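You operate a simulated robot arm through the tools that you are given. There is no shell and no other tool. Be economical: measure what you need, move in short steps, check, and stop when the job is done.

The job below is to be done with a simulated robot arm. You get a single attempt, and the scene is never put back.

TASK
Put the steel cup on top of the steel disc on the top of the tools table. Close the front door of the side cabinet. Take the almond bag and put it on the upper shelf of the left steel shelving. Fetch the purple scoop and set it in the blue crate. Put the dough lump from the low shelf of the left steel shelving on the small steel baking tray there. Fetch the red pad and set it on the second shelf from the bottom of the drying rack. Open the starch bin lid. Do these in any order. Set down upright: steel cup, almond bag.

It is judged by the outcome, as a careful person would: the job done as asked, and still so three seconds after it is handed in. It fails if anything else is knocked over, pushed out of place, dropped, spilled or broken. A push-on lid holds only when it is set on centred and level and pressed home; a screw cap is set on level and turned clockwise until tight.

THE ROBOT
A 7-joint arm with a two-finger gripper on a trunk, on a base that drives. Base frame: it is fixed to the floor where the robot stands at the start and does not move with it; the origin is under the middle of the robot, x ahead of it, y to its left, z up; the surface under the hand at the start is at about z = 796. Readings come in mm, degrees, newtons and seconds.
With the tool pointing down near the work surface it reaches from about 280 to 720 mm from the robot's upright axis, wherever it stands. Its first joint turns from -166.0 to 166.0 degrees. Places, roughly: almond bag [-3250, 3250, 250]; blue crate (58x40x13 cm) [-2100, -1700, 500]; dough lump (7x6x5 cm) [-3500, 2800, 600]; front door of the side cabinet [900, 3100, 700]; purple scoop (6x17x10 cm) [-3300, 3100, 200]; red pad (10x7x3 cm) [800, 5500, 900]; second shelf of the drying rack [2700, 5500, 700]; small steel baking tray (17x25x3 cm) [-3300, 2800, 600]; starch bin lid [-2000, 5200, 1100]; steel cup (8x7x8 cm) [500, 100, 500]; steel disc [-1500, 1500, 750]; upper shelf of the left steel shelving [-3400, 3200, 1400]. Payload 2.94 kg.
The TCP is the grasp point between the finger pads, 30 mm short of the fingertips. In the tool frame z runs along the fingers and y along their closing line. The gripper opens to 138 mm. The gripper's body begins 109 mm behind the TCP.
Orientation is that of the tool frame in the base frame, as [roll, pitch, yaw] about the fixed x, y, z axes, in that order (R = Rz(yaw) Ry(pitch) Rx(roll)). With the fingers straight down and closing along the base's y, the tool's x points along the base's -x, its y along +y and its z along -z.

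THE INTERFACE
- The arm moves only by the tool play_rows. Its argument "series" is a list of rows, each a list of 2 entries, a list of its own where there are three numbers: the shift along the tool's x, y, z in mm, then the turn, a rotation vector about the tool's x, y, z in rad. In form: [[[x, y, z], [rx, ry, rz]], ...]. A call has 1 to 8 rows; each row shifts and turns the commanded pose from where the row before left it, along the tool's axes as they then stand. "grip" is the opening, from 0 (shut) to 1 (fully open), set as the call begins (left out, the last holds). Each row takes 0.2 s and may step no farther than 50 mm and 8.6 degrees from the row before; otherwise, or with a gripper value out of range, the whole call is refused. A pose out of reach is approached as far as the arm can. The call stops where the force on the tool passes 40 N (or 10 N more than at its start, if that is more) or the arm is blocked; 0.2 s more then pass. Each finger halts on what it meets, pressing with about 37 N; the grip force reading is that of the motor and also rises with nothing between the fingers. The clock runs only during rows and for 0.2 s after the last one: add rows that do not move to give the fingers time. The reply holds the time, the measured pose of the TCP, the force on the tool along the base axes, the opening and the grip force, in the units named above and with some noise, with the torque about the TCP (base axes, N m) and any sound that the robot's microphone picked up.
- Cameras (640 x 400 px; columns grow to the right, rows downward): "scene" is now at [-2.5, 136.2, 1361.6]; the picture's right is [-0.02, -1.00, 0.00], its down [-0.77, 0.01, -0.64] and it looks along [0.64, -0.01, -0.77] (base axes); focal length 263 px, centre (320, 200). "wrist" rides on the gripper at [71, 19, -146] in the tool frame; the picture's right is [-0.26, 0.97, 0.00], its down [-0.85, -0.23, -0.48] and it looks along [-0.46, -0.12, 0.88] (tool axes); focal length 280 px, centre (320, 200). There is no depth. A picture from a camera that has moved, and an enlarged one, comes with that camera's place and axes in the base frame and with its lens.
- camera(camera): a new picture of that camera. It takes no simulated time.
- slide_trunk(by): slides the trunk up (or, below 0, down) by that many mm; the arm and the scene camera ride with it, the base frame stays. It gives what a move gives, with no picture.
- roll_base(legs): drives the robot by 1 to 6 legs, each [ahead, left, turn to the left] in mm, mm and degrees, along the robot's own axes; the way and the turn of a leg run together, so that a leg with both is an arc; at most 1500 mm and 180 degrees a leg. The arm and the cameras ride along, it lands a little off, and it stops where it bumps. It gives what a move gives.
- pan_tilt(pan, tilt): turns the head with the scene camera to pan (to the left, within 86 degrees either way) and tilt (down, from -29 to 69), counted from straight ahead of the robot. It gives what a move gives.
- zoom(camera, box): a new picture of the part [left, top, right, bottom] of that camera's present view, enlarged. It takes no simulated time.
- hand_in(): hands the job in; it is judged then, once.

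Go step by step. Nothing tells you exact positions but the pictures and the camera data: compare them with the known pose of the tool, close in by small moves and look again before you grip or let go. The budget is 186 turns and 148 pictures, counting those below and the enlarged ones. Unless the task says otherwise, let go and move clear before handing in, and close with one line.

The tools are called after ">>>" by a JSON object that holds its "method" and its "body". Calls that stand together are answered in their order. play_rows: Moves the arm, as the interface text tells. Its arguments: {"type":"object","properties":{"series":{"type":"array","items":{"type":"array"}},"grip":{"type":"number"}},"required":["series"]} The other tools are called the same way: slide_trunk (by) slides the trunk up or down; roll_base (legs) drives the base; pan_tilt (pan, tilt) turns the head that bears the scene camera; camera (camera) takes a picture; zoom (camera, box) takes an enlarged picture of a part of a camera's view; hand_in () hands the job in.

At the start:

```text
t: 0.0
tool_pos: [513.8, 128.7, 824.8]
orientation: [-180.0, 0.0, -179.9]
force: [0.8, 0.3, -0.1]
wrist_torque: [0.02, -0.03, -0.01]
grip_width: 138.1
grasp_force: 0.1
trunk travel left (down, up): [-225.0, 229.0]
robot x, y, heading: [-1.1, 2.7, 0.0]
head pan, tilt: [-1.0, 50.0]
```

scene: 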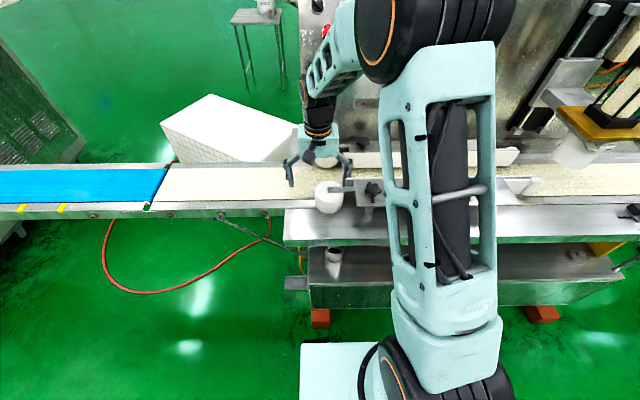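
wrist: 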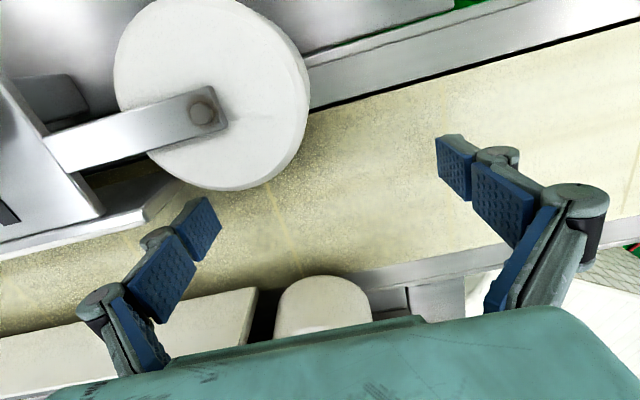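

I see the conveyor ahead, and a small cup on the lower ledge below it near pixel (333,255). I'll zoom in on it and take a look around first.

>>> {"method": "zoom", "body": {"camera": "scene", "box": [260, 160, 420, 320]}}

>>> {"method": "pan_tilt", "body": {"pan": 80, "tilt": 20}}

>>> {"method": "camera", "body": {"camera": "scene"}}

```text
2.50 times, centred on (340, 240) of scene
camera zoom: at [-2.5, 136.2, 1361.6], right [-0.02, -1.0, 0.0], down [-0.77, 0.01, -0.64], along [0.64, -0.01, -0.77], focal length 656 px, centre (270, 100)
```

zoom: 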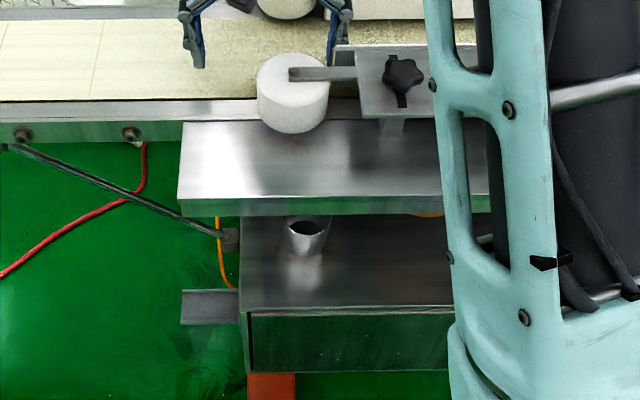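

```text
t: 1.5
tool_pos: [514.6, 127.9, 825.7]
orientation: [-179.9, 0.0, -179.9]
force: [0.3, 0.6, -1.1]
wrist_torque: [-0.02, -0.01, -0.01]
grip_width: 138.1
grasp_force: 0.1
trunk travel left (down, up): [-225.0, 229.0]
robot x, y, heading: [3.3, -1.8, -0.0]
head pan, tilt: [80.0, 20.0]
```

```text
144 pictures are left
camera scene: at [-63.3, 229.3, 1407.1], right [0.98, -0.17, 0.0], down [-0.06, -0.34, -0.94], along [0.16, 0.93, -0.34], focal length 263 px, centre (320, 200)
```

scene: 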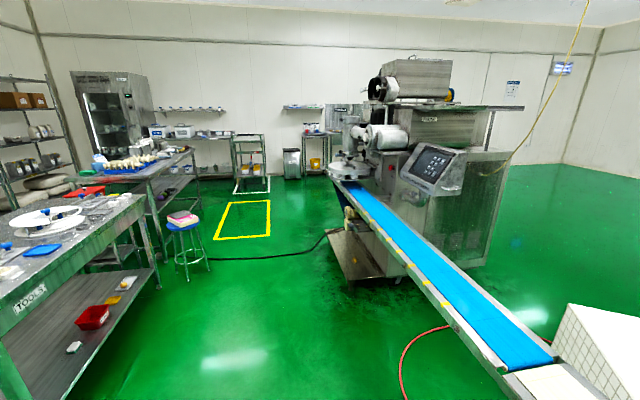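

The cup stands under the ledge at about (450, 72), on a shelf near z 460, so it needs a forward-pointing grasp. I'll lift the arm first and look the other way too.

>>> {"method": "play_rows", "body": {"series": [[[0, 0, -50], [0, 0, 0]], [[0, 0, -50], [0, 0, 0]], [[0, 0, -50], [0, 0, 0]], [[0, 0, -50], [0, 0, 0]]]}}

>>> {"method": "pan_tilt", "body": {"pan": -80, "tilt": 25}}

>>> {"method": "camera", "body": {"camera": "scene"}}

>>> {"method": "pan_tilt", "body": {"pan": 0, "tilt": 50}}

>>> {"method": "roll_base", "body": {"legs": [[-270, 0, 0]]}}

>>> {"method": "camera", "body": {"camera": "scene"}}

```text
t: 2.5
tool_pos: [513.4, 128.1, 1027.6]
orientation: [-179.9, 0.1, 180.0]
force: [-0.1, 1.2, -0.7]
wrist_torque: [0.0, -0.01, -0.01]
grip_width: 138.0
grasp_force: 0.1
trunk travel left (down, up): [-225.0, 229.0]
robot x, y, heading: [0.3, 0.2, -0.1]
head pan, tilt: [80.0, 20.0]
```

```text
t: 5.0
tool_pos: [513.3, 128.5, 1026.7]
orientation: [180.0, 0.0, 180.0]
force: [0.1, -0.1, 0.2]
wrist_torque: [-0.01, -0.01, 0.0]
grip_width: 138.0
grasp_force: 0.0
trunk travel left (down, up): [-225.0, 229.0]
robot x, y, heading: [-0.1, -3.2, 0.1]
head pan, tilt: [-80.0, 25.0]
```

```text
143 pictures are left
camera scene: at [-63.5, 46.9, 1399.0], right [-0.98, -0.17, 0.0], down [-0.07, 0.42, -0.91], along [0.16, -0.89, -0.42], focal length 263 px, centre (320, 200)
```

scene: 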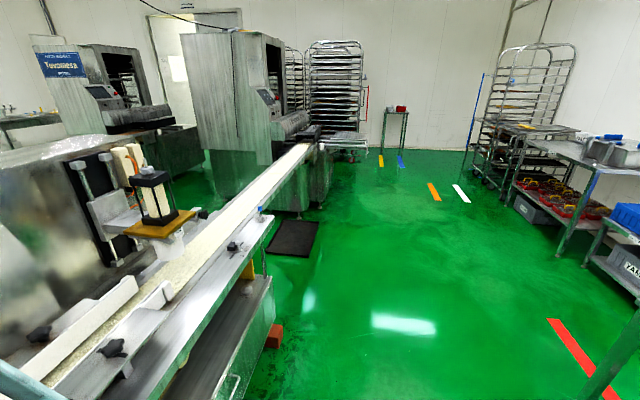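

```text
t: 6.5
tool_pos: [514.9, 129.9, 1026.7]
orientation: [-180.0, 0.1, -180.0]
force: [1.0, 0.0, 0.0]
wrist_torque: [0.0, -0.03, 0.03]
grip_width: 137.9
grasp_force: 0.1
trunk travel left (down, up): [-225.0, 229.0]
robot x, y, heading: [1.8, 0.6, 0.2]
head pan, tilt: [0.0, 50.0]
```

```text
t: 8.4
tool_pos: [244.1, 125.8, 1027.1]
orientation: [-180.0, 0.0, 179.6]
force: [-0.4, -0.1, 1.0]
wrist_torque: [-0.02, -0.03, 0.0]
grip_width: 138.0
grasp_force: 0.0
trunk travel left (down, up): [-225.0, 229.0]
robot x, y, heading: [-270.9, 1.8, -0.2]
head pan, tilt: [0.0, 50.0]
```

```text
142 pictures are left
camera scene: at [-271.8, 138.3, 1361.5], right [-0.01, -1.0, 0.0], down [-0.77, 0.0, -0.64], along [0.64, 0.0, -0.77], focal length 263 px, centre (320, 200)
```

scene: 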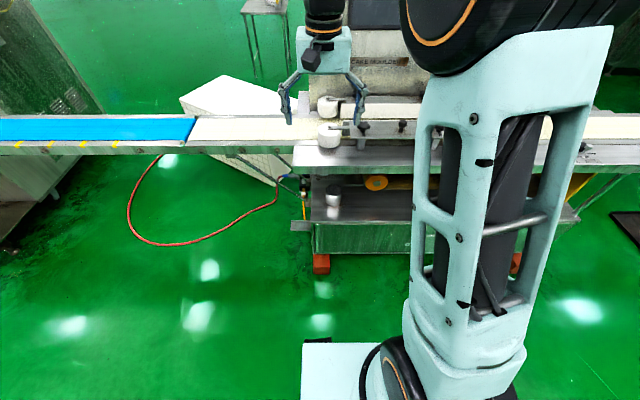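

Backed off cleanly; the cup is now clear under the ledge. I'll zoom to triangulate it.

>>> {"method": "zoom", "body": {"camera": "scene", "box": [283, 135, 383, 235]}}

```text
4.00 times, centred on (333, 185) of scene
camera zoom: at [-271.8, 138.3, 1361.5], right [-0.01, -1.0, 0.0], down [-0.77, 0.0, -0.64], along [0.64, 0.0, -0.77], focal length 1050 px, centre (268, 260)
```

zoom: 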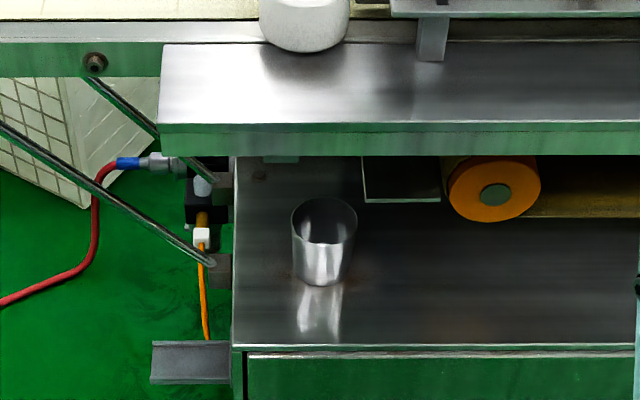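

Cup is at about (485, 78), standing on the shelf at z≈440, rim ≈518. I'll pitch the tool to 30° below forward, drop the trunk and see how the arm copes.

>>> {"method": "play_rows", "body": {"series": [[[-40, -48, 0], [0, 0, 0]]]}}

>>> {"method": "play_rows", "body": {"series": [[[0, 0, 0], [0, -0.131, 0]], [[0, 0, 0], [0, -0.131, 0]], [[0, 0, 0], [0, -0.131, 0]], [[0, 0, 0], [0, -0.131, 0]], [[0, 0, 0], [0, -0.131, 0]], [[0, 0, 0], [0, -0.131, 0]], [[0, 0, 0], [0, -0.131, 0]], [[0, 0, 0], [0, -0.131, 0]]]}}

>>> {"method": "slide_trunk", "body": {"by": -220}}

>>> {"method": "camera", "body": {"camera": "scene"}}

```text
refused: row 1 steps farther than a row can; nothing moved
```

```text
t: 10.2
tool_pos: [244.0, 126.7, 1009.1]
orientation: [-179.9, 58.0, 179.7]
force: [0.1, -0.8, -0.6]
wrist_torque: [0.02, 0.02, 0.0]
grip_width: 138.1
grasp_force: 0.0
trunk travel left (down, up): [-225.0, 229.0]
robot x, y, heading: [-271.5, -3.8, -0.2]
head pan, tilt: [0.0, 50.0]
```

```text
t: 12.6
tool_pos: [243.6, 125.2, 796.6]
orientation: [-179.9, 59.0, 179.8]
force: [0.3, 0.3, -0.4]
wrist_torque: [0.01, -0.03, -0.02]
grip_width: 137.7
grasp_force: 0.0
trunk travel left (down, up): [-5.0, 449.0]
robot x, y, heading: [-270.0, -3.5, -0.3]
head pan, tilt: [0.0, 50.0]
```

```text
140 pictures are left
camera scene: at [-267.6, 103.5, 1164.5], right [-0.4, -0.92, 0.0], down [-0.52, 0.22, -0.83], along [0.76, -0.33, -0.56], focal length 263 px, centre (320, 200)
```

scene: 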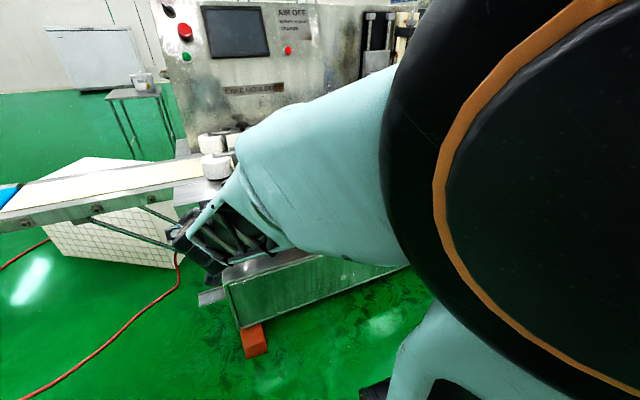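

The arm's elbow seems to crowd the head camera. I'll extend forward and go down in front of the ledge to free it.

>>> {"method": "play_rows", "body": {"series": [[[-20, -24, 34], [0, 0, 0]], [[0, -24, 0], [0, 0, 0]], [[41.6, 0, 24], [0, 0, 0]], [[41.6, 0, 24], [0, 0, 0]], [[41.6, 0, 24], [0, 0, 0]]]}}

>>> {"method": "camera", "body": {"camera": "scene"}}

>>> {"method": "camera", "body": {"camera": "wrist"}}

```text
t: 13.8
tool_pos: [283.3, 78.9, 663.6]
orientation: [179.9, 60.1, 179.7]
force: [-0.8, -0.3, -0.1]
wrist_torque: [0.0, 0.01, 0.0]
grip_width: 138.0
grasp_force: 0.0
trunk travel left (down, up): [-5.0, 449.0]
robot x, y, heading: [-269.3, 1.4, -0.5]
head pan, tilt: [0.0, 50.0]
```

```text
139 pictures are left
camera scene: at [-272.1, 138.4, 1141.6], right [-0.01, -1.0, 0.0], down [-0.77, 0.0, -0.64], along [0.64, 0.0, -0.77], focal length 263 px, centre (320, 200)
```

scene: 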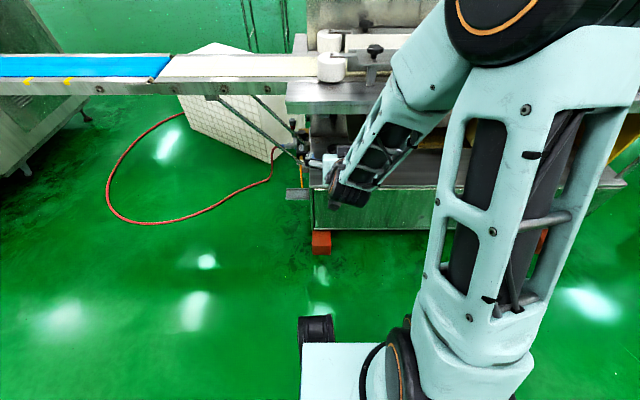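

```text
138 pictures are left
camera wrist: at [121.7, 98.2, 673.2], right [0.14, 0.96, 0.23], down [0.01, -0.23, 0.97], along [0.99, -0.13, -0.04], focal length 280 px, centre (320, 200)
```

wrist: 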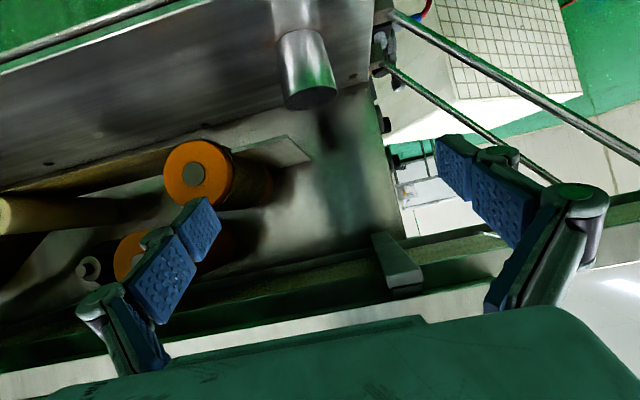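

The wrist view places the cup rim at about (485, 70, 517), in agreement. I'll go on down in front of the ledge and then check.

>>> {"method": "play_rows", "body": {"series": [[[37.2, -2, 21.5], [0, 0, 0]], [[37.2, -2, 21.5], [0, 0, 0]], [[37.2, -2, 21.5], [0, 0, 0]], [[37.2, -2, 21.5], [0, 0, 0]], [[-20, 0, 34.6], [0, 0, 0]], [[-20, 0, 34.6], [0, 0, 0]]]}}

>>> {"method": "camera", "body": {"camera": "wrist"}}

```text
t: 15.2
tool_pos: [362.6, 82.2, 495.0]
orientation: [-179.8, 59.9, 179.6]
force: [0.4, -0.2, 0.4]
wrist_torque: [-0.05, 0.01, -0.03]
grip_width: 138.1
grasp_force: 0.1
out of reach, approached as far as the arm can: row 4, 5
trunk travel left (down, up): [-5.0, 449.0]
robot x, y, heading: [-267.4, 3.6, -0.2]
head pan, tilt: [0.0, 50.0]
```

```text
137 pictures are left
camera wrist: at [200.8, 101.0, 506.2], right [0.14, 0.96, 0.23], down [0.01, -0.23, 0.97], along [0.99, -0.13, -0.04], focal length 280 px, centre (320, 200)
```

wrist: 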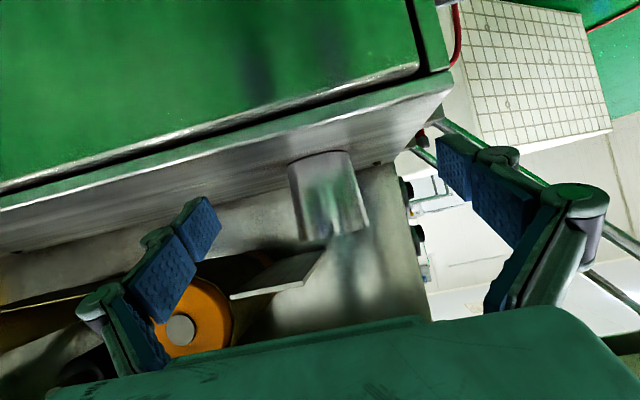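

The cup is centred between the fingers within a few mm. I'll go forward onto it and close.

>>> {"method": "play_rows", "body": {"series": [[[-18, -2, 36], [0, 0, 0]], [[-18, -2, 35], [0, 0, 0]], [[-18, -2, 35], [0, 0, 0]]]}}

>>> {"method": "camera", "body": {"camera": "wrist"}}

```text
t: 16.0
tool_pos: [480.5, 75.0, 491.8]
orientation: [-179.9, 60.0, 179.8]
force: [0.2, 0.1, 0.9]
wrist_torque: [-0.03, -0.01, 0.02]
grip_width: 137.9
grasp_force: 0.1
trunk travel left (down, up): [-5.0, 449.0]
robot x, y, heading: [-271.2, 0.4, -0.3]
head pan, tilt: [0.0, 50.0]
```

```text
136 pictures are left
camera wrist: at [319.5, 94.3, 501.3], right [0.14, 0.96, 0.23], down [0.01, -0.23, 0.97], along [0.99, -0.13, -0.04], focal length 280 px, centre (320, 200)
```

wrist: 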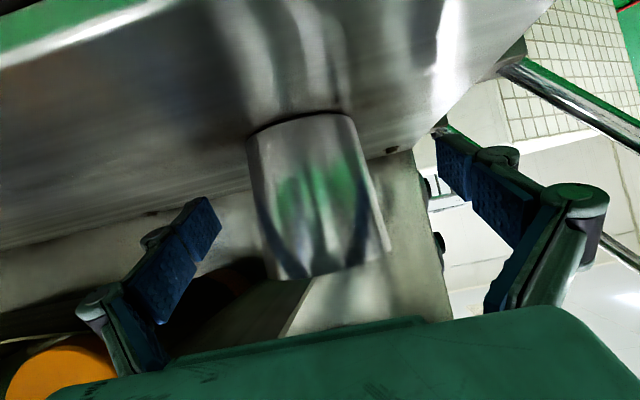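

Cup sits right at the grasp point. Closing.

>>> {"method": "play_rows", "body": {"series": [[[0, 0, 0], [0, 0, 0]], [[0, 0, 0], [0, 0, 0]], [[0, 0, 0], [0, 0, 0]], [[0, 0, 0], [0, 0, 0]], [[0, 0, 0], [0, 0, 0]]], "grip": 0}}

>>> {"method": "play_rows", "body": {"series": [[[-26, 0, -15], [0, 0, 0]], [[20, 0, -34.6], [0, 0, 0]], [[20, 0, -34.6], [0, 0, 0]], [[20, 0, -34.6], [0, 0, 0]], [[20, 0, -34.6], [0, 0, 0]], [[20, 0, -34.6], [0, 0, 0]]]}}

>>> {"method": "camera", "body": {"camera": "wrist"}}

```text
t: 17.2
tool_pos: [481.3, 76.1, 490.0]
orientation: [-179.9, 60.0, 179.7]
force: [-0.2, 0.3, 0.4]
wrist_torque: [-0.01, -0.02, 0.01]
grip_width: 65.9
grasp_force: 37.1
trunk travel left (down, up): [-5.0, 449.0]
robot x, y, heading: [-268.8, -1.0, -0.4]
head pan, tilt: [0.0, 50.0]
```

```text
t: 18.6
tool_pos: [278.3, 75.9, 519.7]
orientation: [180.0, 60.1, 179.7]
force: [0.5, -0.6, -0.2]
wrist_torque: [0.03, 0.0, 0.03]
grip_width: 68.9
grasp_force: 36.9
trunk travel left (down, up): [-5.0, 449.0]
robot x, y, heading: [-269.9, 2.1, -0.2]
head pan, tilt: [0.0, 50.0]
```

```text
135 pictures are left
camera wrist: at [117.1, 95.1, 530.1], right [0.14, 0.96, 0.23], down [0.01, -0.23, 0.97], along [0.99, -0.13, -0.04], focal length 280 px, centre (320, 200)
```

wrist: 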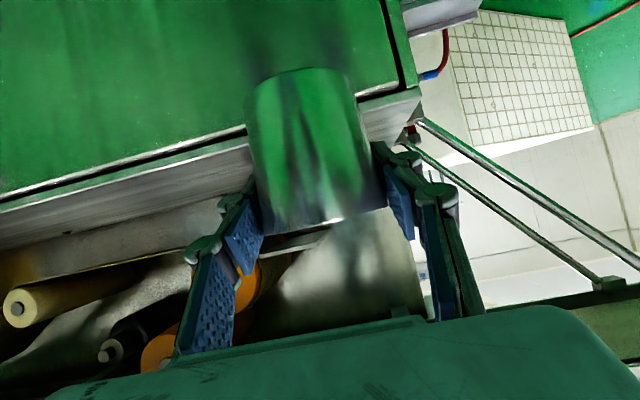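

Cup is held, though it slid down a little in the grip and has wedged. I'll raise the trunk and turn round to look at the tools table.

>>> {"method": "slide_trunk", "body": {"by": 350}}

>>> {"method": "roll_base", "body": {"legs": [[-100, 0, 0], [0, 0, 120]]}}

>>> {"method": "camera", "body": {"camera": "wrist"}}

>>> {"method": "pan_tilt", "body": {"pan": 0, "tilt": 25}}

>>> {"method": "camera", "body": {"camera": "scene"}}

```text
t: 22.0
tool_pos: [277.9, 75.8, 868.9]
orientation: [-180.0, 60.0, 179.7]
force: [0.2, -0.4, -0.5]
wrist_torque: [0.0, -0.01, -0.01]
grip_width: 68.7
grasp_force: 36.9
trunk travel left (down, up): [-355.0, 99.0]
robot x, y, heading: [-270.5, 0.9, -0.5]
head pan, tilt: [0.0, 50.0]
```

```text
t: 28.1
tool_pos: [-707.2, 441.8, 869.8]
orientation: [-180.0, 60.0, -60.8]
force: [0.1, -1.2, -1.0]
wrist_torque: [0.02, 0.02, 0.04]
grip_width: 68.8
grasp_force: 37.4
trunk travel left (down, up): [-355.0, 99.0]
robot x, y, heading: [-371.1, 2.0, 119.1]
head pan, tilt: [0.0, 50.0]
```

```text
134 pictures are left
camera wrist: at [-645.5, 290.2, 879.9], right [-0.91, -0.36, 0.23], down [0.2, 0.12, 0.97], along [-0.37, 0.93, -0.04], focal length 280 px, centre (320, 200)
```

wrist: 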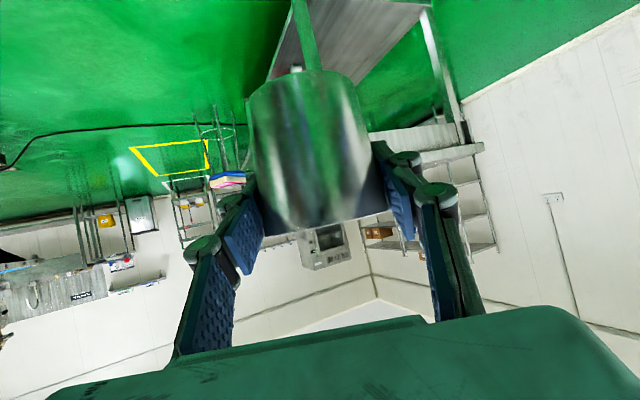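

```text
t: 29.0
tool_pos: [-706.9, 441.4, 869.6]
orientation: [-180.0, 60.0, -60.8]
force: [0.5, -0.2, -1.1]
wrist_torque: [0.01, -0.04, 0.01]
grip_width: 68.9
grasp_force: 36.7
trunk travel left (down, up): [-355.0, 99.0]
robot x, y, heading: [-371.3, -3.2, 119.2]
head pan, tilt: [0.0, 25.0]
```

```text
133 pictures are left
camera scene: at [-494.3, -51.3, 1528.9], right [0.87, 0.49, 0.0], down [0.21, -0.37, -0.91], along [-0.44, 0.79, -0.42], focal length 263 px, centre (320, 200)
```

scene: 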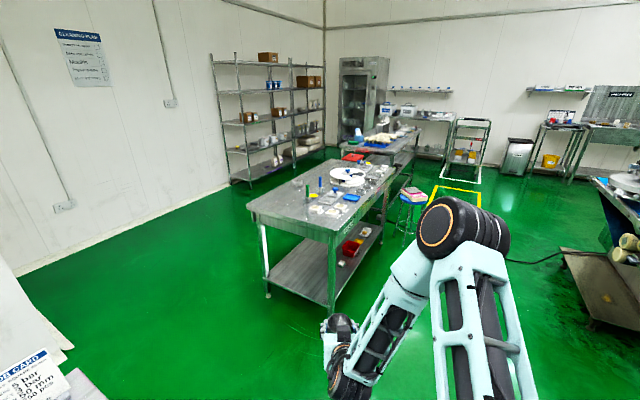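

I see the tools table: its near end is at about y≈1108, x from -1696 to -1025. Zooming in on it to find the steel disc.

>>> {"method": "zoom", "body": {"camera": "scene", "box": [240, 130, 440, 250]}}

>>> {"method": "zoom", "body": {"camera": "scene", "box": [200, 40, 340, 190]}}

```text
3.20 times, centred on (340, 190) of scene
camera zoom: at [-494.3, -51.3, 1528.9], right [0.87, 0.49, 0.0], down [0.21, -0.37, -0.91], along [-0.44, 0.79, -0.42], focal length 840 px, centre (256, 232)
```

zoom: 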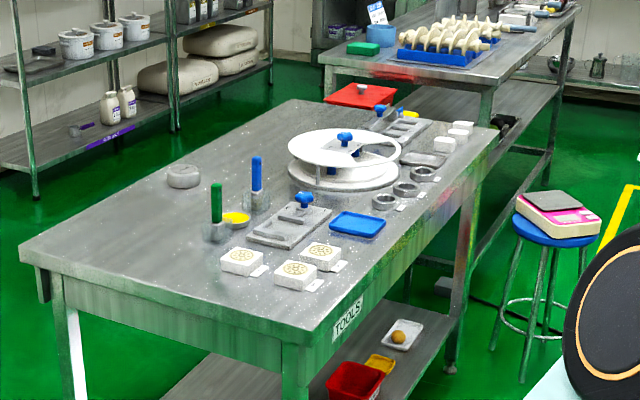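

```text
2.67 times, centred on (270, 115) of scene
camera zoom: at [-494.3, -51.3, 1528.9], right [0.87, 0.49, 0.0], down [0.21, -0.37, -0.91], along [-0.44, 0.79, -0.42], focal length 700 px, centre (453, 427)
```

zoom: 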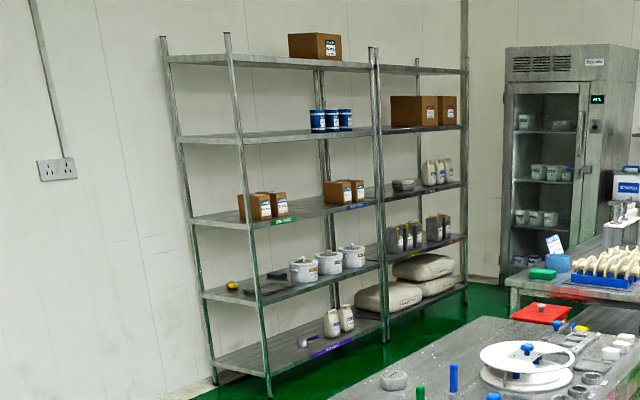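

The steel disc is the small grey puck at about (-1612, 1583) near the table's left edge. I'll drive round the near end to the table's left side, keeping in the corridor at y≈600.

>>> {"method": "slide_trunk", "body": {"by": 60}}

>>> {"method": "roll_base", "body": {"legs": [[524, -293, 0], [0, 0, 60.8], [1100, 0, 0]]}}

>>> {"method": "pan_tilt", "body": {"pan": 30, "tilt": 35}}

>>> {"method": "camera", "body": {"camera": "scene"}}

```text
t: 30.0
tool_pos: [-706.5, 441.7, 929.0]
orientation: [180.0, 60.0, -60.8]
force: [-0.2, 0.0, -0.7]
wrist_torque: [0.01, -0.02, 0.0]
grip_width: 68.9
grasp_force: 37.1
trunk travel left (down, up): [-415.0, 39.0]
robot x, y, heading: [-371.0, -2.6, 119.1]
head pan, tilt: [0.0, 25.0]
```

```text
t: 41.2
tool_pos: [-1990.8, 579.7, 930.2]
orientation: [180.0, 59.9, -2.6]
force: [-1.1, -0.4, -0.9]
wrist_torque: [-0.02, 0.03, -0.01]
grip_width: 68.4
grasp_force: 37.2
trunk travel left (down, up): [-415.0, 39.0]
robot x, y, heading: [-1434.3, 634.3, 177.5]
head pan, tilt: [0.0, 25.0]
```

```text
t: 42.1
tool_pos: [-1989.5, 581.0, 930.1]
orientation: [180.0, 60.0, -2.5]
force: [-0.4, 0.4, -0.7]
wrist_torque: [0.02, -0.02, 0.01]
grip_width: 68.7
grasp_force: 37.1
trunk travel left (down, up): [-415.0, 39.0]
robot x, y, heading: [-1439.5, 635.5, 177.5]
head pan, tilt: [30.0, 35.0]
```

```text
130 pictures are left
camera scene: at [-1442.6, 458.7, 1573.3], right [-0.46, 0.89, 0.0], down [0.51, 0.26, -0.82], along [-0.73, -0.38, -0.57], focal length 263 px, centre (320, 200)
```

scene: 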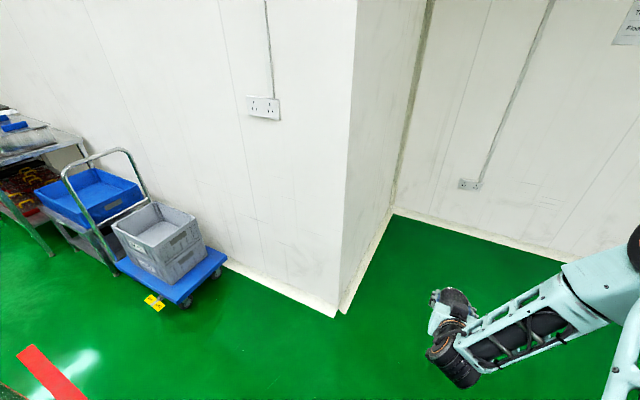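

Path is clear ahead; the blue crate is on a wheeled rack to the left, beyond the wall corner. Continuing to the table's left side.

>>> {"method": "roll_base", "body": {"legs": [[780, 0, 0], [0, 0, -88], [900, 0, 0], [0, 0, -90]]}}

>>> {"method": "pan_tilt", "body": {"pan": 0, "tilt": 45}}

>>> {"method": "camera", "body": {"camera": "scene"}}

```text
t: 58.3
tool_pos: [-1644.7, 1619.5, 930.8]
orientation: [-180.0, 60.1, 177.8]
force: [0.2, 0.4, -0.9]
wrist_torque: [0.01, -0.01, -0.01]
grip_width: 67.8
grasp_force: 37.0
trunk travel left (down, up): [-415.0, 39.0]
robot x, y, heading: [-2194.9, 1558.9, -2.2]
head pan, tilt: [30.0, 35.0]
```

```text
t: 59.3
tool_pos: [-1644.1, 1620.1, 929.3]
orientation: [-180.0, 60.0, 177.7]
force: [0.1, -0.4, -1.5]
wrist_torque: [0.02, 0.0, -0.04]
grip_width: 67.7
grasp_force: 36.8
trunk travel left (down, up): [-415.0, 39.0]
robot x, y, heading: [-2195.7, 1562.9, -2.1]
head pan, tilt: [0.0, 45.0]
```

```text
129 pictures are left
camera scene: at [-2188.0, 1700.5, 1558.4], right [-0.04, -1.0, 0.0], down [-0.71, 0.03, -0.71], along [0.71, -0.03, -0.71], focal length 263 px, centre (320, 200)
```

scene: 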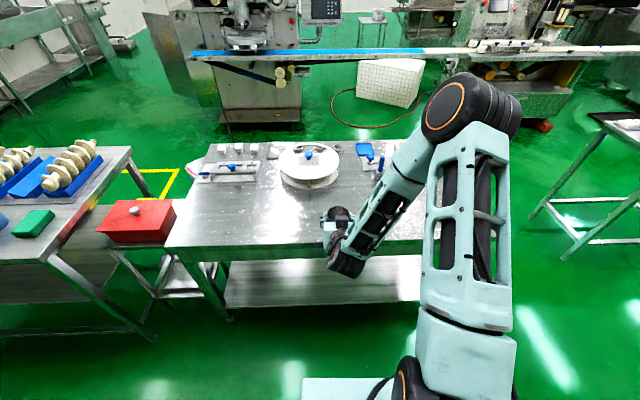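

I've arrived at the left side; the hand hides the disc in the scene view. I'll use the wrist camera.

>>> {"method": "camera", "body": {"camera": "wrist"}}

>>> {"method": "zoom", "body": {"camera": "scene", "box": [270, 130, 430, 290]}}

```text
128 pictures are left
camera wrist: at [-1805.1, 1644.8, 939.9], right [0.17, 0.96, 0.23], down [0.0, -0.23, 0.97], along [0.99, -0.16, -0.04], focal length 280 px, centre (320, 200)
```

wrist: 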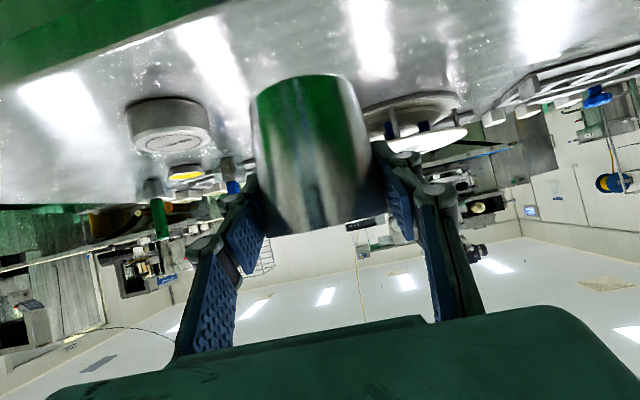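

```text
2.50 times, centred on (350, 210) of scene
camera zoom: at [-2188.0, 1700.5, 1558.4], right [-0.04, -1.0, 0.0], down [-0.71, 0.03, -0.71], along [0.71, -0.03, -0.71], focal length 656 px, centre (245, 175)
```

zoom: 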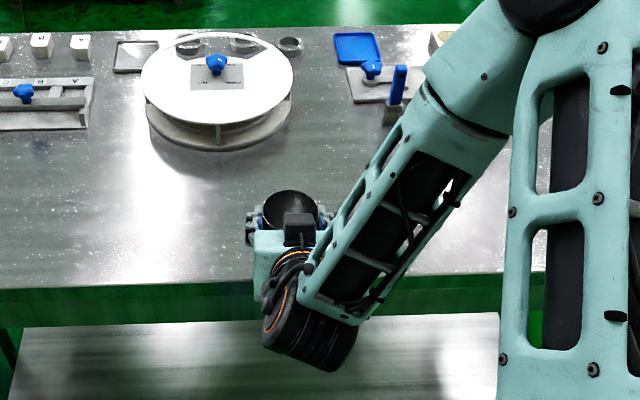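

Triangulating both views, the disc is at about (-1522, 1451) with its top near z≈830. I'll strafe the base right so the hand lines up, still short of the disc, and look again.

>>> {"method": "roll_base", "body": {"legs": [[40, -165, 0]]}}

>>> {"method": "camera", "body": {"camera": "wrist"}}

>>> {"method": "zoom", "body": {"camera": "scene", "box": [270, 130, 430, 290]}}

```text
t: 61.4
tool_pos: [-1608.8, 1453.2, 930.3]
orientation: [-180.0, 60.0, 177.7]
force: [0.0, 0.0, -0.9]
wrist_torque: [0.03, -0.02, -0.01]
grip_width: 67.8
grasp_force: 37.0
trunk travel left (down, up): [-415.0, 39.0]
robot x, y, heading: [-2160.2, 1395.7, -2.4]
head pan, tilt: [0.0, 45.0]
```

```text
126 pictures are left
camera wrist: at [-1771.7, 1477.6, 939.9], right [0.17, 0.96, 0.23], down [0.0, -0.23, 0.97], along [0.99, -0.16, -0.04], focal length 280 px, centre (320, 200)
```

wrist: 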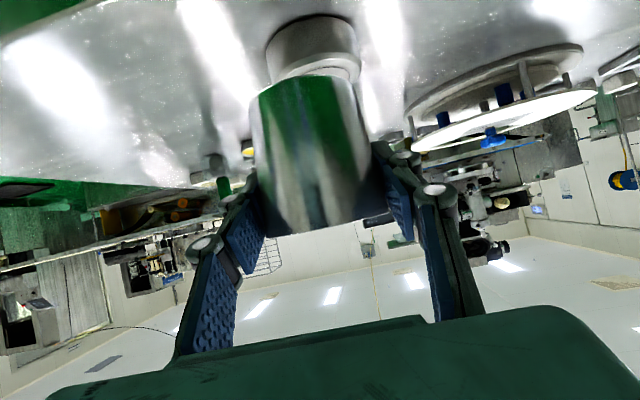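

```text
2.50 times, centred on (350, 210) of scene
camera zoom: at [-2154.7, 1533.0, 1558.4], right [-0.04, -1.0, 0.0], down [-0.71, 0.03, -0.71], along [0.71, -0.03, -0.71], focal length 656 px, centre (245, 175)
```

zoom: 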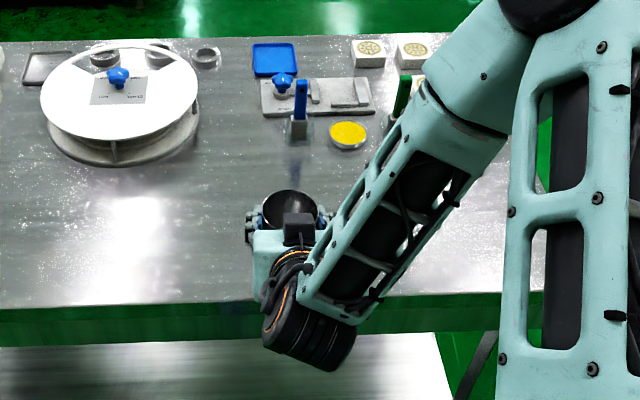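

The disc is centred near (-1513, 1459). I'll advance the cup about 96 mm over it and check before lowering.

>>> {"method": "play_rows", "body": {"series": [[[-16, 1.5, 27.7], [0, 0, 0]], [[-16, 1.5, 27.7], [0, 0, 0]], [[-16, 1.5, 27.7], [0, 0, 0]], [[26, 0, 15], [0, 0, 0]]]}}

>>> {"method": "camera", "body": {"camera": "wrist"}}

>>> {"method": "zoom", "body": {"camera": "scene", "box": [290, 130, 390, 230]}}

```text
t: 62.4
tool_pos: [-1513.6, 1455.0, 903.1]
orientation: [-179.6, 60.0, 178.0]
force: [0.2, 0.0, -0.9]
wrist_torque: [-0.02, -0.05, -0.02]
grip_width: 67.9
grasp_force: 37.3
out of reach, approached as far as the arm can: row 4
trunk travel left (down, up): [-415.0, 39.0]
robot x, y, heading: [-2166.3, 1394.9, -2.3]
head pan, tilt: [0.0, 45.0]
```

```text
124 pictures are left
camera wrist: at [-1674.6, 1479.8, 913.7], right [0.17, 0.96, 0.22], down [0.0, -0.23, 0.97], along [0.99, -0.16, -0.04], focal length 280 px, centre (320, 200)
```

wrist: 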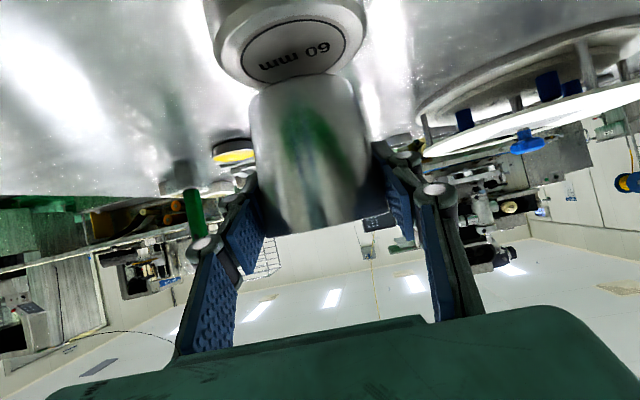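

```text
4.00 times, centred on (340, 180) of scene
camera zoom: at [-2154.9, 1535.4, 1558.2], right [-0.04, -1.0, 0.0], down [-0.71, 0.03, -0.71], along [0.71, -0.03, -0.71], focal length 1050 px, centre (240, 280)
```

zoom: 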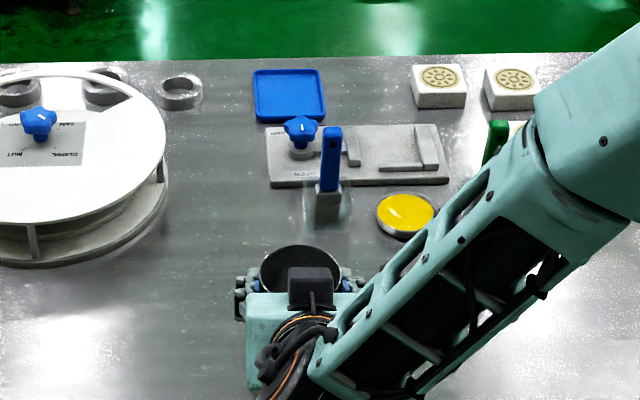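

The disc's top works out at z≈835, centre about (-1550, 1467), so I'm ~36 mm too far. I'll back off that much and look again.

>>> {"method": "play_rows", "body": {"series": [[[-6, 0, -4], [0, 0, 0]], [[18, 6, -31], [0, 0, 0]]]}}

>>> {"method": "camera", "body": {"camera": "wrist"}}

>>> {"method": "pan_tilt", "body": {"pan": 0, "tilt": 50}}

>>> {"method": "zoom", "body": {"camera": "scene", "box": [290, 110, 390, 210]}}

```text
t: 63.0
tool_pos: [-1550.4, 1461.8, 911.0]
orientation: [-180.0, 60.0, 177.7]
force: [0.3, 0.1, -1.7]
wrist_torque: [0.02, -0.01, 0.0]
grip_width: 67.6
grasp_force: 37.1
trunk travel left (down, up): [-415.0, 39.0]
robot x, y, heading: [-2163.7, 1398.6, -2.2]
head pan, tilt: [0.0, 45.0]
```

```text
122 pictures are left
camera wrist: at [-1711.6, 1486.3, 921.9], right [0.17, 0.96, 0.23], down [0.0, -0.23, 0.97], along [0.99, -0.16, -0.04], focal length 280 px, centre (320, 200)
```

wrist: 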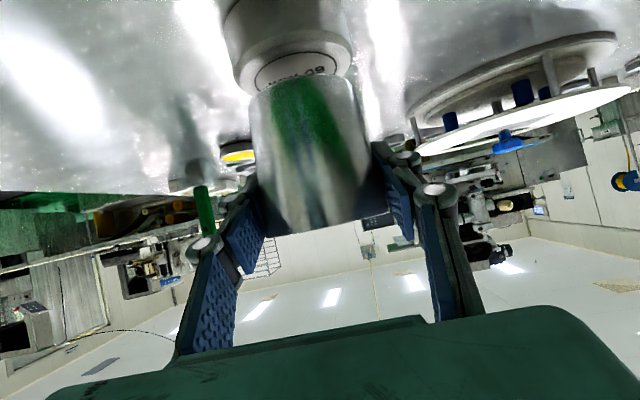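

```text
t: 63.6
tool_pos: [-1550.2, 1461.6, 911.0]
orientation: [-180.0, 60.0, 177.7]
force: [0.3, 0.1, -0.5]
wrist_torque: [-0.01, -0.03, -0.01]
grip_width: 67.7
grasp_force: 37.3
trunk travel left (down, up): [-415.0, 39.0]
robot x, y, heading: [-2160.1, 1393.4, -2.4]
head pan, tilt: [0.0, 50.0]
```

```text
4.00 times, centred on (340, 160) of scene
camera zoom: at [-2159.0, 1533.3, 1551.5], right [-0.04, -1.0, 0.0], down [-0.77, 0.03, -0.64], along [0.64, -0.03, -0.77], focal length 1050 px, centre (240, 360)
```

zoom: 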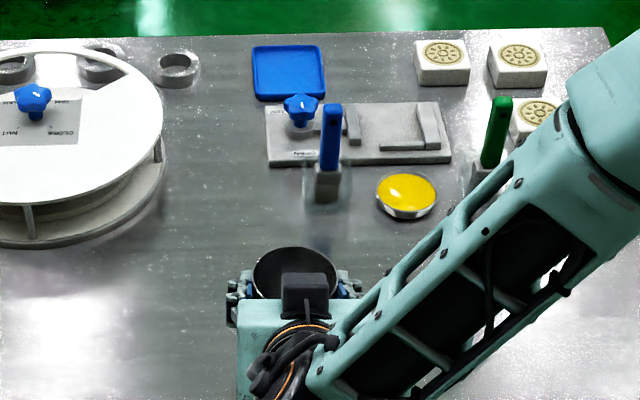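

Refined: disc centre (-1545, 1463), top z≈836; cup axis is within ~4 mm of it. Nudging and lowering gently.

>>> {"method": "play_rows", "body": {"series": [[[-2, -1, 3.5], [0, 0, 0]], [[4.3, 0, 2.5], [0, 0, 0]], [[4.3, 0, 2.5], [0, 0, 0]]]}}

>>> {"method": "camera", "body": {"camera": "wrist"}}

```text
t: 64.4
tool_pos: [-1545.9, 1460.2, 900.8]
orientation: [180.0, 59.9, 177.7]
force: [1.2, -1.0, -1.2]
wrist_torque: [0.0, 0.03, 0.0]
grip_width: 67.8
grasp_force: 36.9
trunk travel left (down, up): [-415.0, 39.0]
robot x, y, heading: [-2161.4, 1399.4, -2.1]
head pan, tilt: [0.0, 50.0]
```

```text
120 pictures are left
camera wrist: at [-1706.5, 1486.0, 911.0], right [0.17, 0.96, 0.23], down [0.0, -0.23, 0.97], along [0.99, -0.17, -0.04], focal length 280 px, centre (320, 200)
```

wrist: 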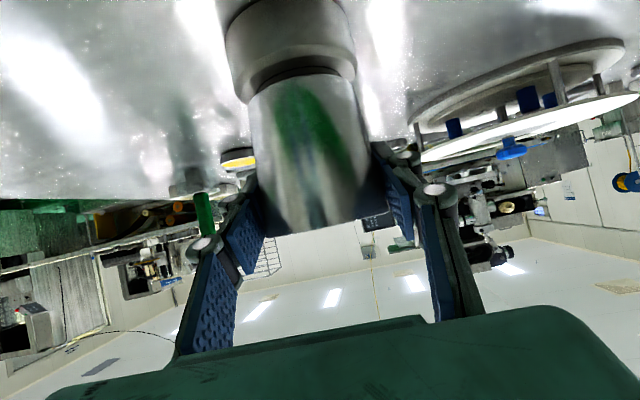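

Alignment looks good to a couple of mm. Lowering till contact.

>>> {"method": "play_rows", "body": {"series": [[[2.6, -2, 1.5], [0, 0, 0]], [[1.7, 0, 1], [0, 0, 0]], [[1.7, 0, 1], [0, 0, 0]], [[0, 0, 0], [0, 0, 0]]]}}

>>> {"method": "camera", "body": {"camera": "wrist"}}

```text
t: 65.4
tool_pos: [-1546.6, 1460.4, 893.8]
orientation: [-179.4, 59.7, 178.0]
force: [-0.3, -0.5, -1.2]
wrist_torque: [-0.02, -0.03, 0.02]
grip_width: 67.6
grasp_force: 36.5
out of reach, approached as far as the arm can: row 1
trunk travel left (down, up): [-415.0, 39.0]
robot x, y, heading: [-2161.1, 1396.0, -2.2]
head pan, tilt: [0.0, 50.0]
```

```text
119 pictures are left
camera wrist: at [-1708.3, 1485.5, 905.8], right [0.17, 0.96, 0.22], down [0.01, -0.23, 0.97], along [0.98, -0.17, -0.05], focal length 280 px, centre (320, 200)
```

wrist: 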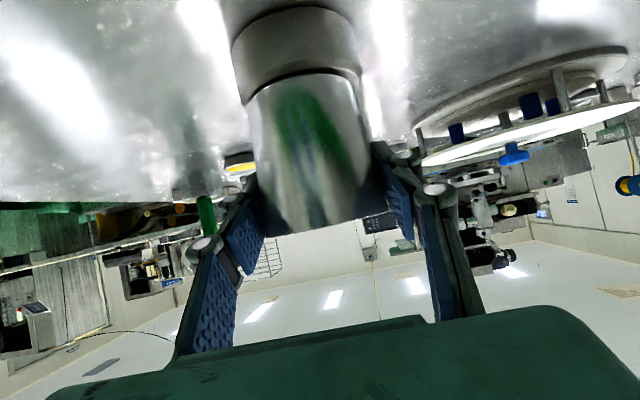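

Very near contact; I'll finish the descent with small trunk steps, since the arm reports a reach limit here.

>>> {"method": "slide_trunk", "body": {"by": -3}}

>>> {"method": "slide_trunk", "body": {"by": -3}}

>>> {"method": "camera", "body": {"camera": "wrist"}}

```text
t: 65.9
tool_pos: [-1547.4, 1460.2, 892.2]
orientation: [-179.4, 59.5, 178.0]
force: [0.0, 0.2, -0.8]
wrist_torque: [-0.01, -0.01, 0.0]
grip_width: 67.8
grasp_force: 36.6
trunk travel left (down, up): [-412.0, 42.0]
robot x, y, heading: [-2160.0, 1396.6, -2.3]
head pan, tilt: [0.0, 50.0]
```

```text
t: 66.5
tool_pos: [-1547.9, 1461.1, 891.8]
orientation: [-179.4, 59.7, 178.1]
force: [-0.5, 0.3, 7.7]
wrist_torque: [-0.04, 0.31, 0.0]
grip_width: 67.9
grasp_force: 36.8
trunk travel left (down, up): [-409.0, 45.0]
robot x, y, heading: [-2160.4, 1395.4, -2.1]
head pan, tilt: [0.0, 50.0]
```

```text
118 pictures are left
camera wrist: at [-1708.2, 1485.5, 901.0], right [0.17, 0.96, 0.22], down [0.0, -0.23, 0.97], along [0.98, -0.17, -0.04], focal length 280 px, centre (320, 200)
```

wrist: 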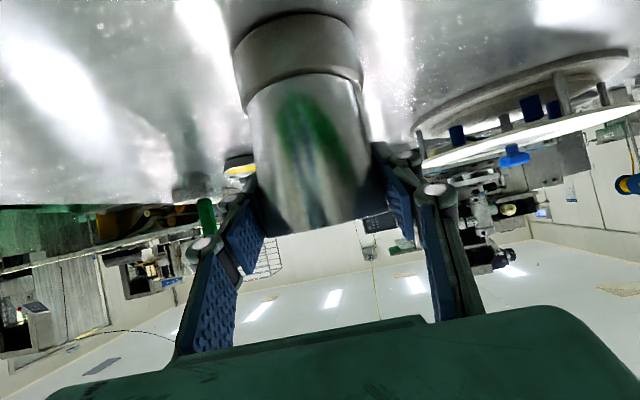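

Contact felt (about 8 N), but the torque hints that the cup is behind the grasp point. I'll zoom in on the wrist view before letting go.

>>> {"method": "zoom", "body": {"camera": "wrist", "box": [220, 0, 380, 120]}}

>>> {"method": "zoom", "body": {"camera": "scene", "box": [330, 160, 370, 190]}}

```text
3.33 times, centred on (300, 60) of wrist
camera zoom: at [-1708.2, 1485.5, 901.0], right [0.17, 0.96, 0.22], down [0.0, -0.23, 0.97], along [0.98, -0.17, -0.04], focal length 935 px, centre (387, 667)
```

zoom: 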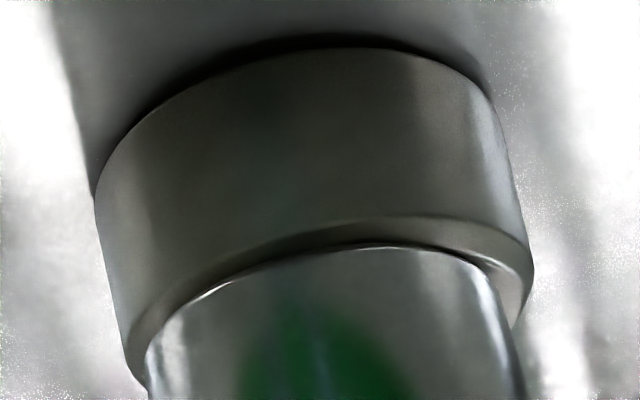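

```text
13.33 times, centred on (350, 175) of scene
camera zoom: at [-2160.2, 1533.2, 1545.7], right [-0.04, -1.0, 0.0], down [-0.76, 0.03, -0.64], along [0.64, -0.02, -0.77], focal length 3501 px, centre (-80, 533)
```

zoom: 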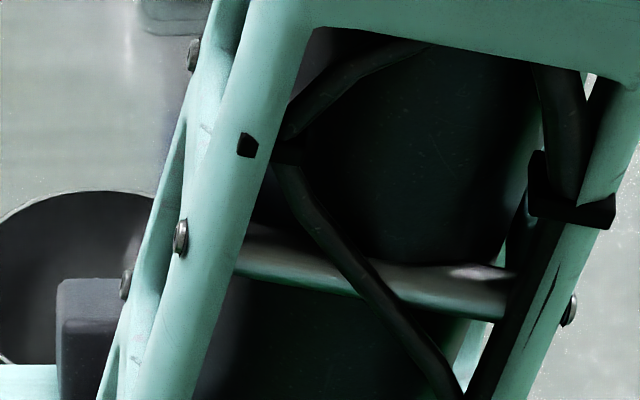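

The cup base sits within ~3 mm of the disc centre all round. Releasing and looking.

>>> {"method": "play_rows", "body": {"series": [[[0, 0, 0], [0, 0, 0]], [[0, 0, 0], [0, 0, 0]], [[0, 0, 0], [0, 0, 0]], [[0, 0, 0], [0, 0, 0]], [[0, 0, 0], [0, 0, 0]]], "grip": 1}}

>>> {"method": "camera", "body": {"camera": "wrist"}}

```text
t: 67.7
tool_pos: [-1548.0, 1459.5, 889.2]
orientation: [-179.5, 59.6, 177.9]
force: [0.2, -0.6, -0.1]
wrist_torque: [-0.02, -0.03, -0.01]
grip_width: 137.9
grasp_force: 0.2
trunk travel left (down, up): [-409.0, 45.0]
robot x, y, heading: [-2162.9, 1397.4, -2.4]
head pan, tilt: [0.0, 50.0]
```

```text
115 pictures are left
camera wrist: at [-1708.4, 1485.5, 899.9], right [0.17, 0.96, 0.22], down [0.01, -0.23, 0.97], along [0.98, -0.17, -0.05], focal length 280 px, centre (320, 200)
```

wrist: 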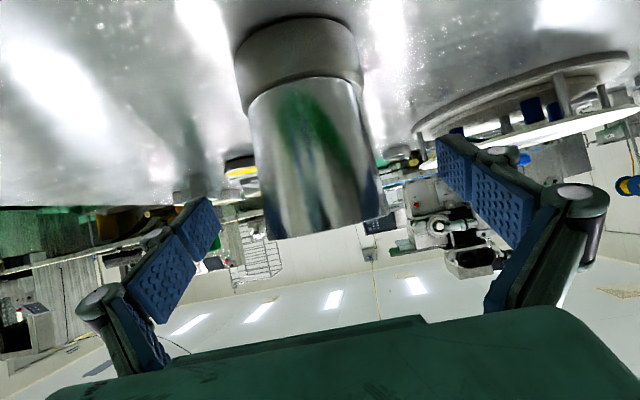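

Cup stands on the disc. I'll back straight out, then turn to look at the shelving.

>>> {"method": "roll_base", "body": {"legs": [[-320, 0, 0]]}}

>>> {"method": "zoom", "body": {"camera": "scene", "box": [260, 60, 460, 200]}}

>>> {"method": "roll_base", "body": {"legs": [[0, 0, 130]]}}

>>> {"method": "pan_tilt", "body": {"pan": 0, "tilt": 30}}

>>> {"method": "camera", "body": {"camera": "scene"}}

```text
t: 69.8
tool_pos: [-1865.8, 1471.5, 889.3]
orientation: [-179.3, 59.6, 177.9]
force: [0.0, 0.1, -0.6]
wrist_torque: [0.01, 0.02, -0.01]
grip_width: 138.0
grasp_force: 0.2
trunk travel left (down, up): [-409.0, 45.0]
robot x, y, heading: [-2478.7, 1413.2, -2.5]
head pan, tilt: [0.0, 50.0]
```

```text
2.86 times, centred on (360, 130) of scene
camera zoom: at [-2477.3, 1546.2, 1545.5], right [-0.04, -1.0, 0.0], down [-0.77, 0.03, -0.64], along [0.64, -0.03, -0.77], focal length 750 px, centre (206, 400)
```

zoom: 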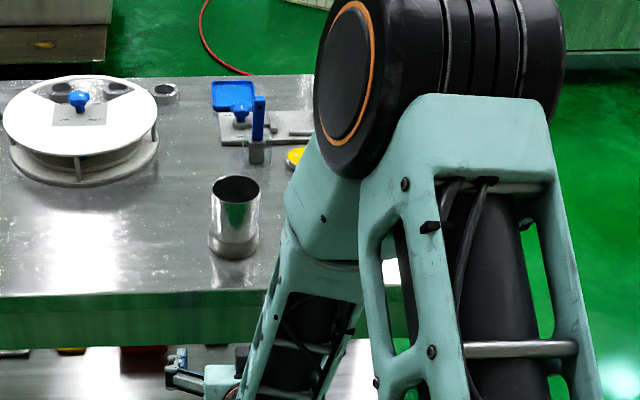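

```text
t: 75.5
tool_pos: [-2903.4, 1857.5, 889.5]
orientation: [-179.4, 59.6, -54.8]
force: [0.0, 0.1, 0.6]
wrist_torque: [0.0, 0.0, 0.04]
grip_width: 138.1
grasp_force: 0.0
trunk travel left (down, up): [-409.0, 45.0]
robot x, y, heading: [-2480.0, 1406.0, 125.2]
head pan, tilt: [0.0, 50.0]
```

```text
t: 76.3
tool_pos: [-2903.2, 1858.1, 889.5]
orientation: [-179.5, 59.6, -54.6]
force: [-0.3, 0.8, -0.2]
wrist_torque: [-0.01, 0.02, -0.01]
grip_width: 137.6
grasp_force: 0.1
trunk travel left (down, up): [-409.0, 45.0]
robot x, y, heading: [-2480.9, 1410.5, 124.7]
head pan, tilt: [0.0, 30.0]
```

```text
113 pictures are left
camera scene: at [-2596.1, 1342.1, 1575.0], right [0.82, 0.57, 0.0], down [0.29, -0.41, -0.87], along [-0.5, 0.71, -0.5], focal length 263 px, centre (320, 200)
```

scene: 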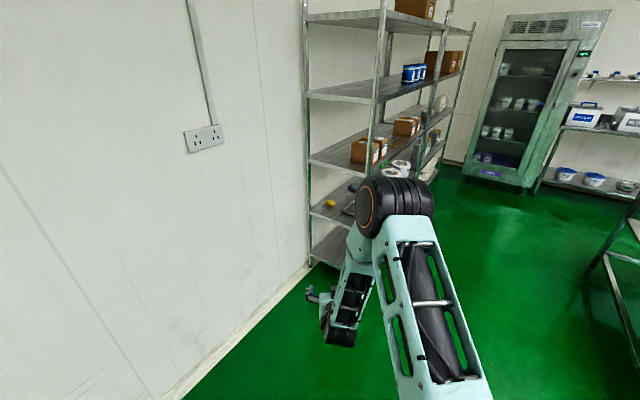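

Cup stands fine. The left shelving's end is near (-3594..-3150, 2646). I'll drive north keeping about 1.1 m off it and face it.

>>> {"method": "roll_base", "body": {"legs": [[560, -509, 0], [560, -509, 0], [0, 0, 55]]}}

>>> {"method": "camera", "body": {"camera": "scene"}}

```text
t: 88.4
tool_pos: [-2904.7, 2810.6, 888.1]
orientation: [-179.4, 59.7, 1.7]
force: [-0.1, -0.2, -0.5]
wrist_torque: [0.02, 0.01, -0.02]
grip_width: 138.1
grasp_force: 0.1
trunk travel left (down, up): [-409.0, 45.0]
robot x, y, heading: [-2296.3, 2914.4, -178.8]
head pan, tilt: [0.0, 30.0]
```

```text
112 pictures are left
camera scene: at [-2301.7, 2780.6, 1575.0], right [-0.02, 1.0, 0.0], down [0.5, 0.01, -0.87], along [-0.87, -0.02, -0.5], focal length 263 px, centre (320, 200)
```

scene: 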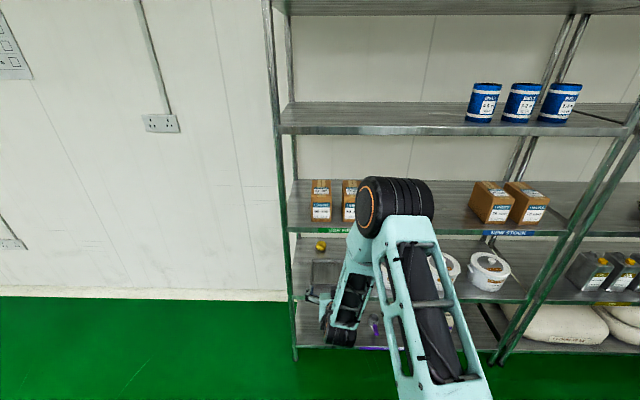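

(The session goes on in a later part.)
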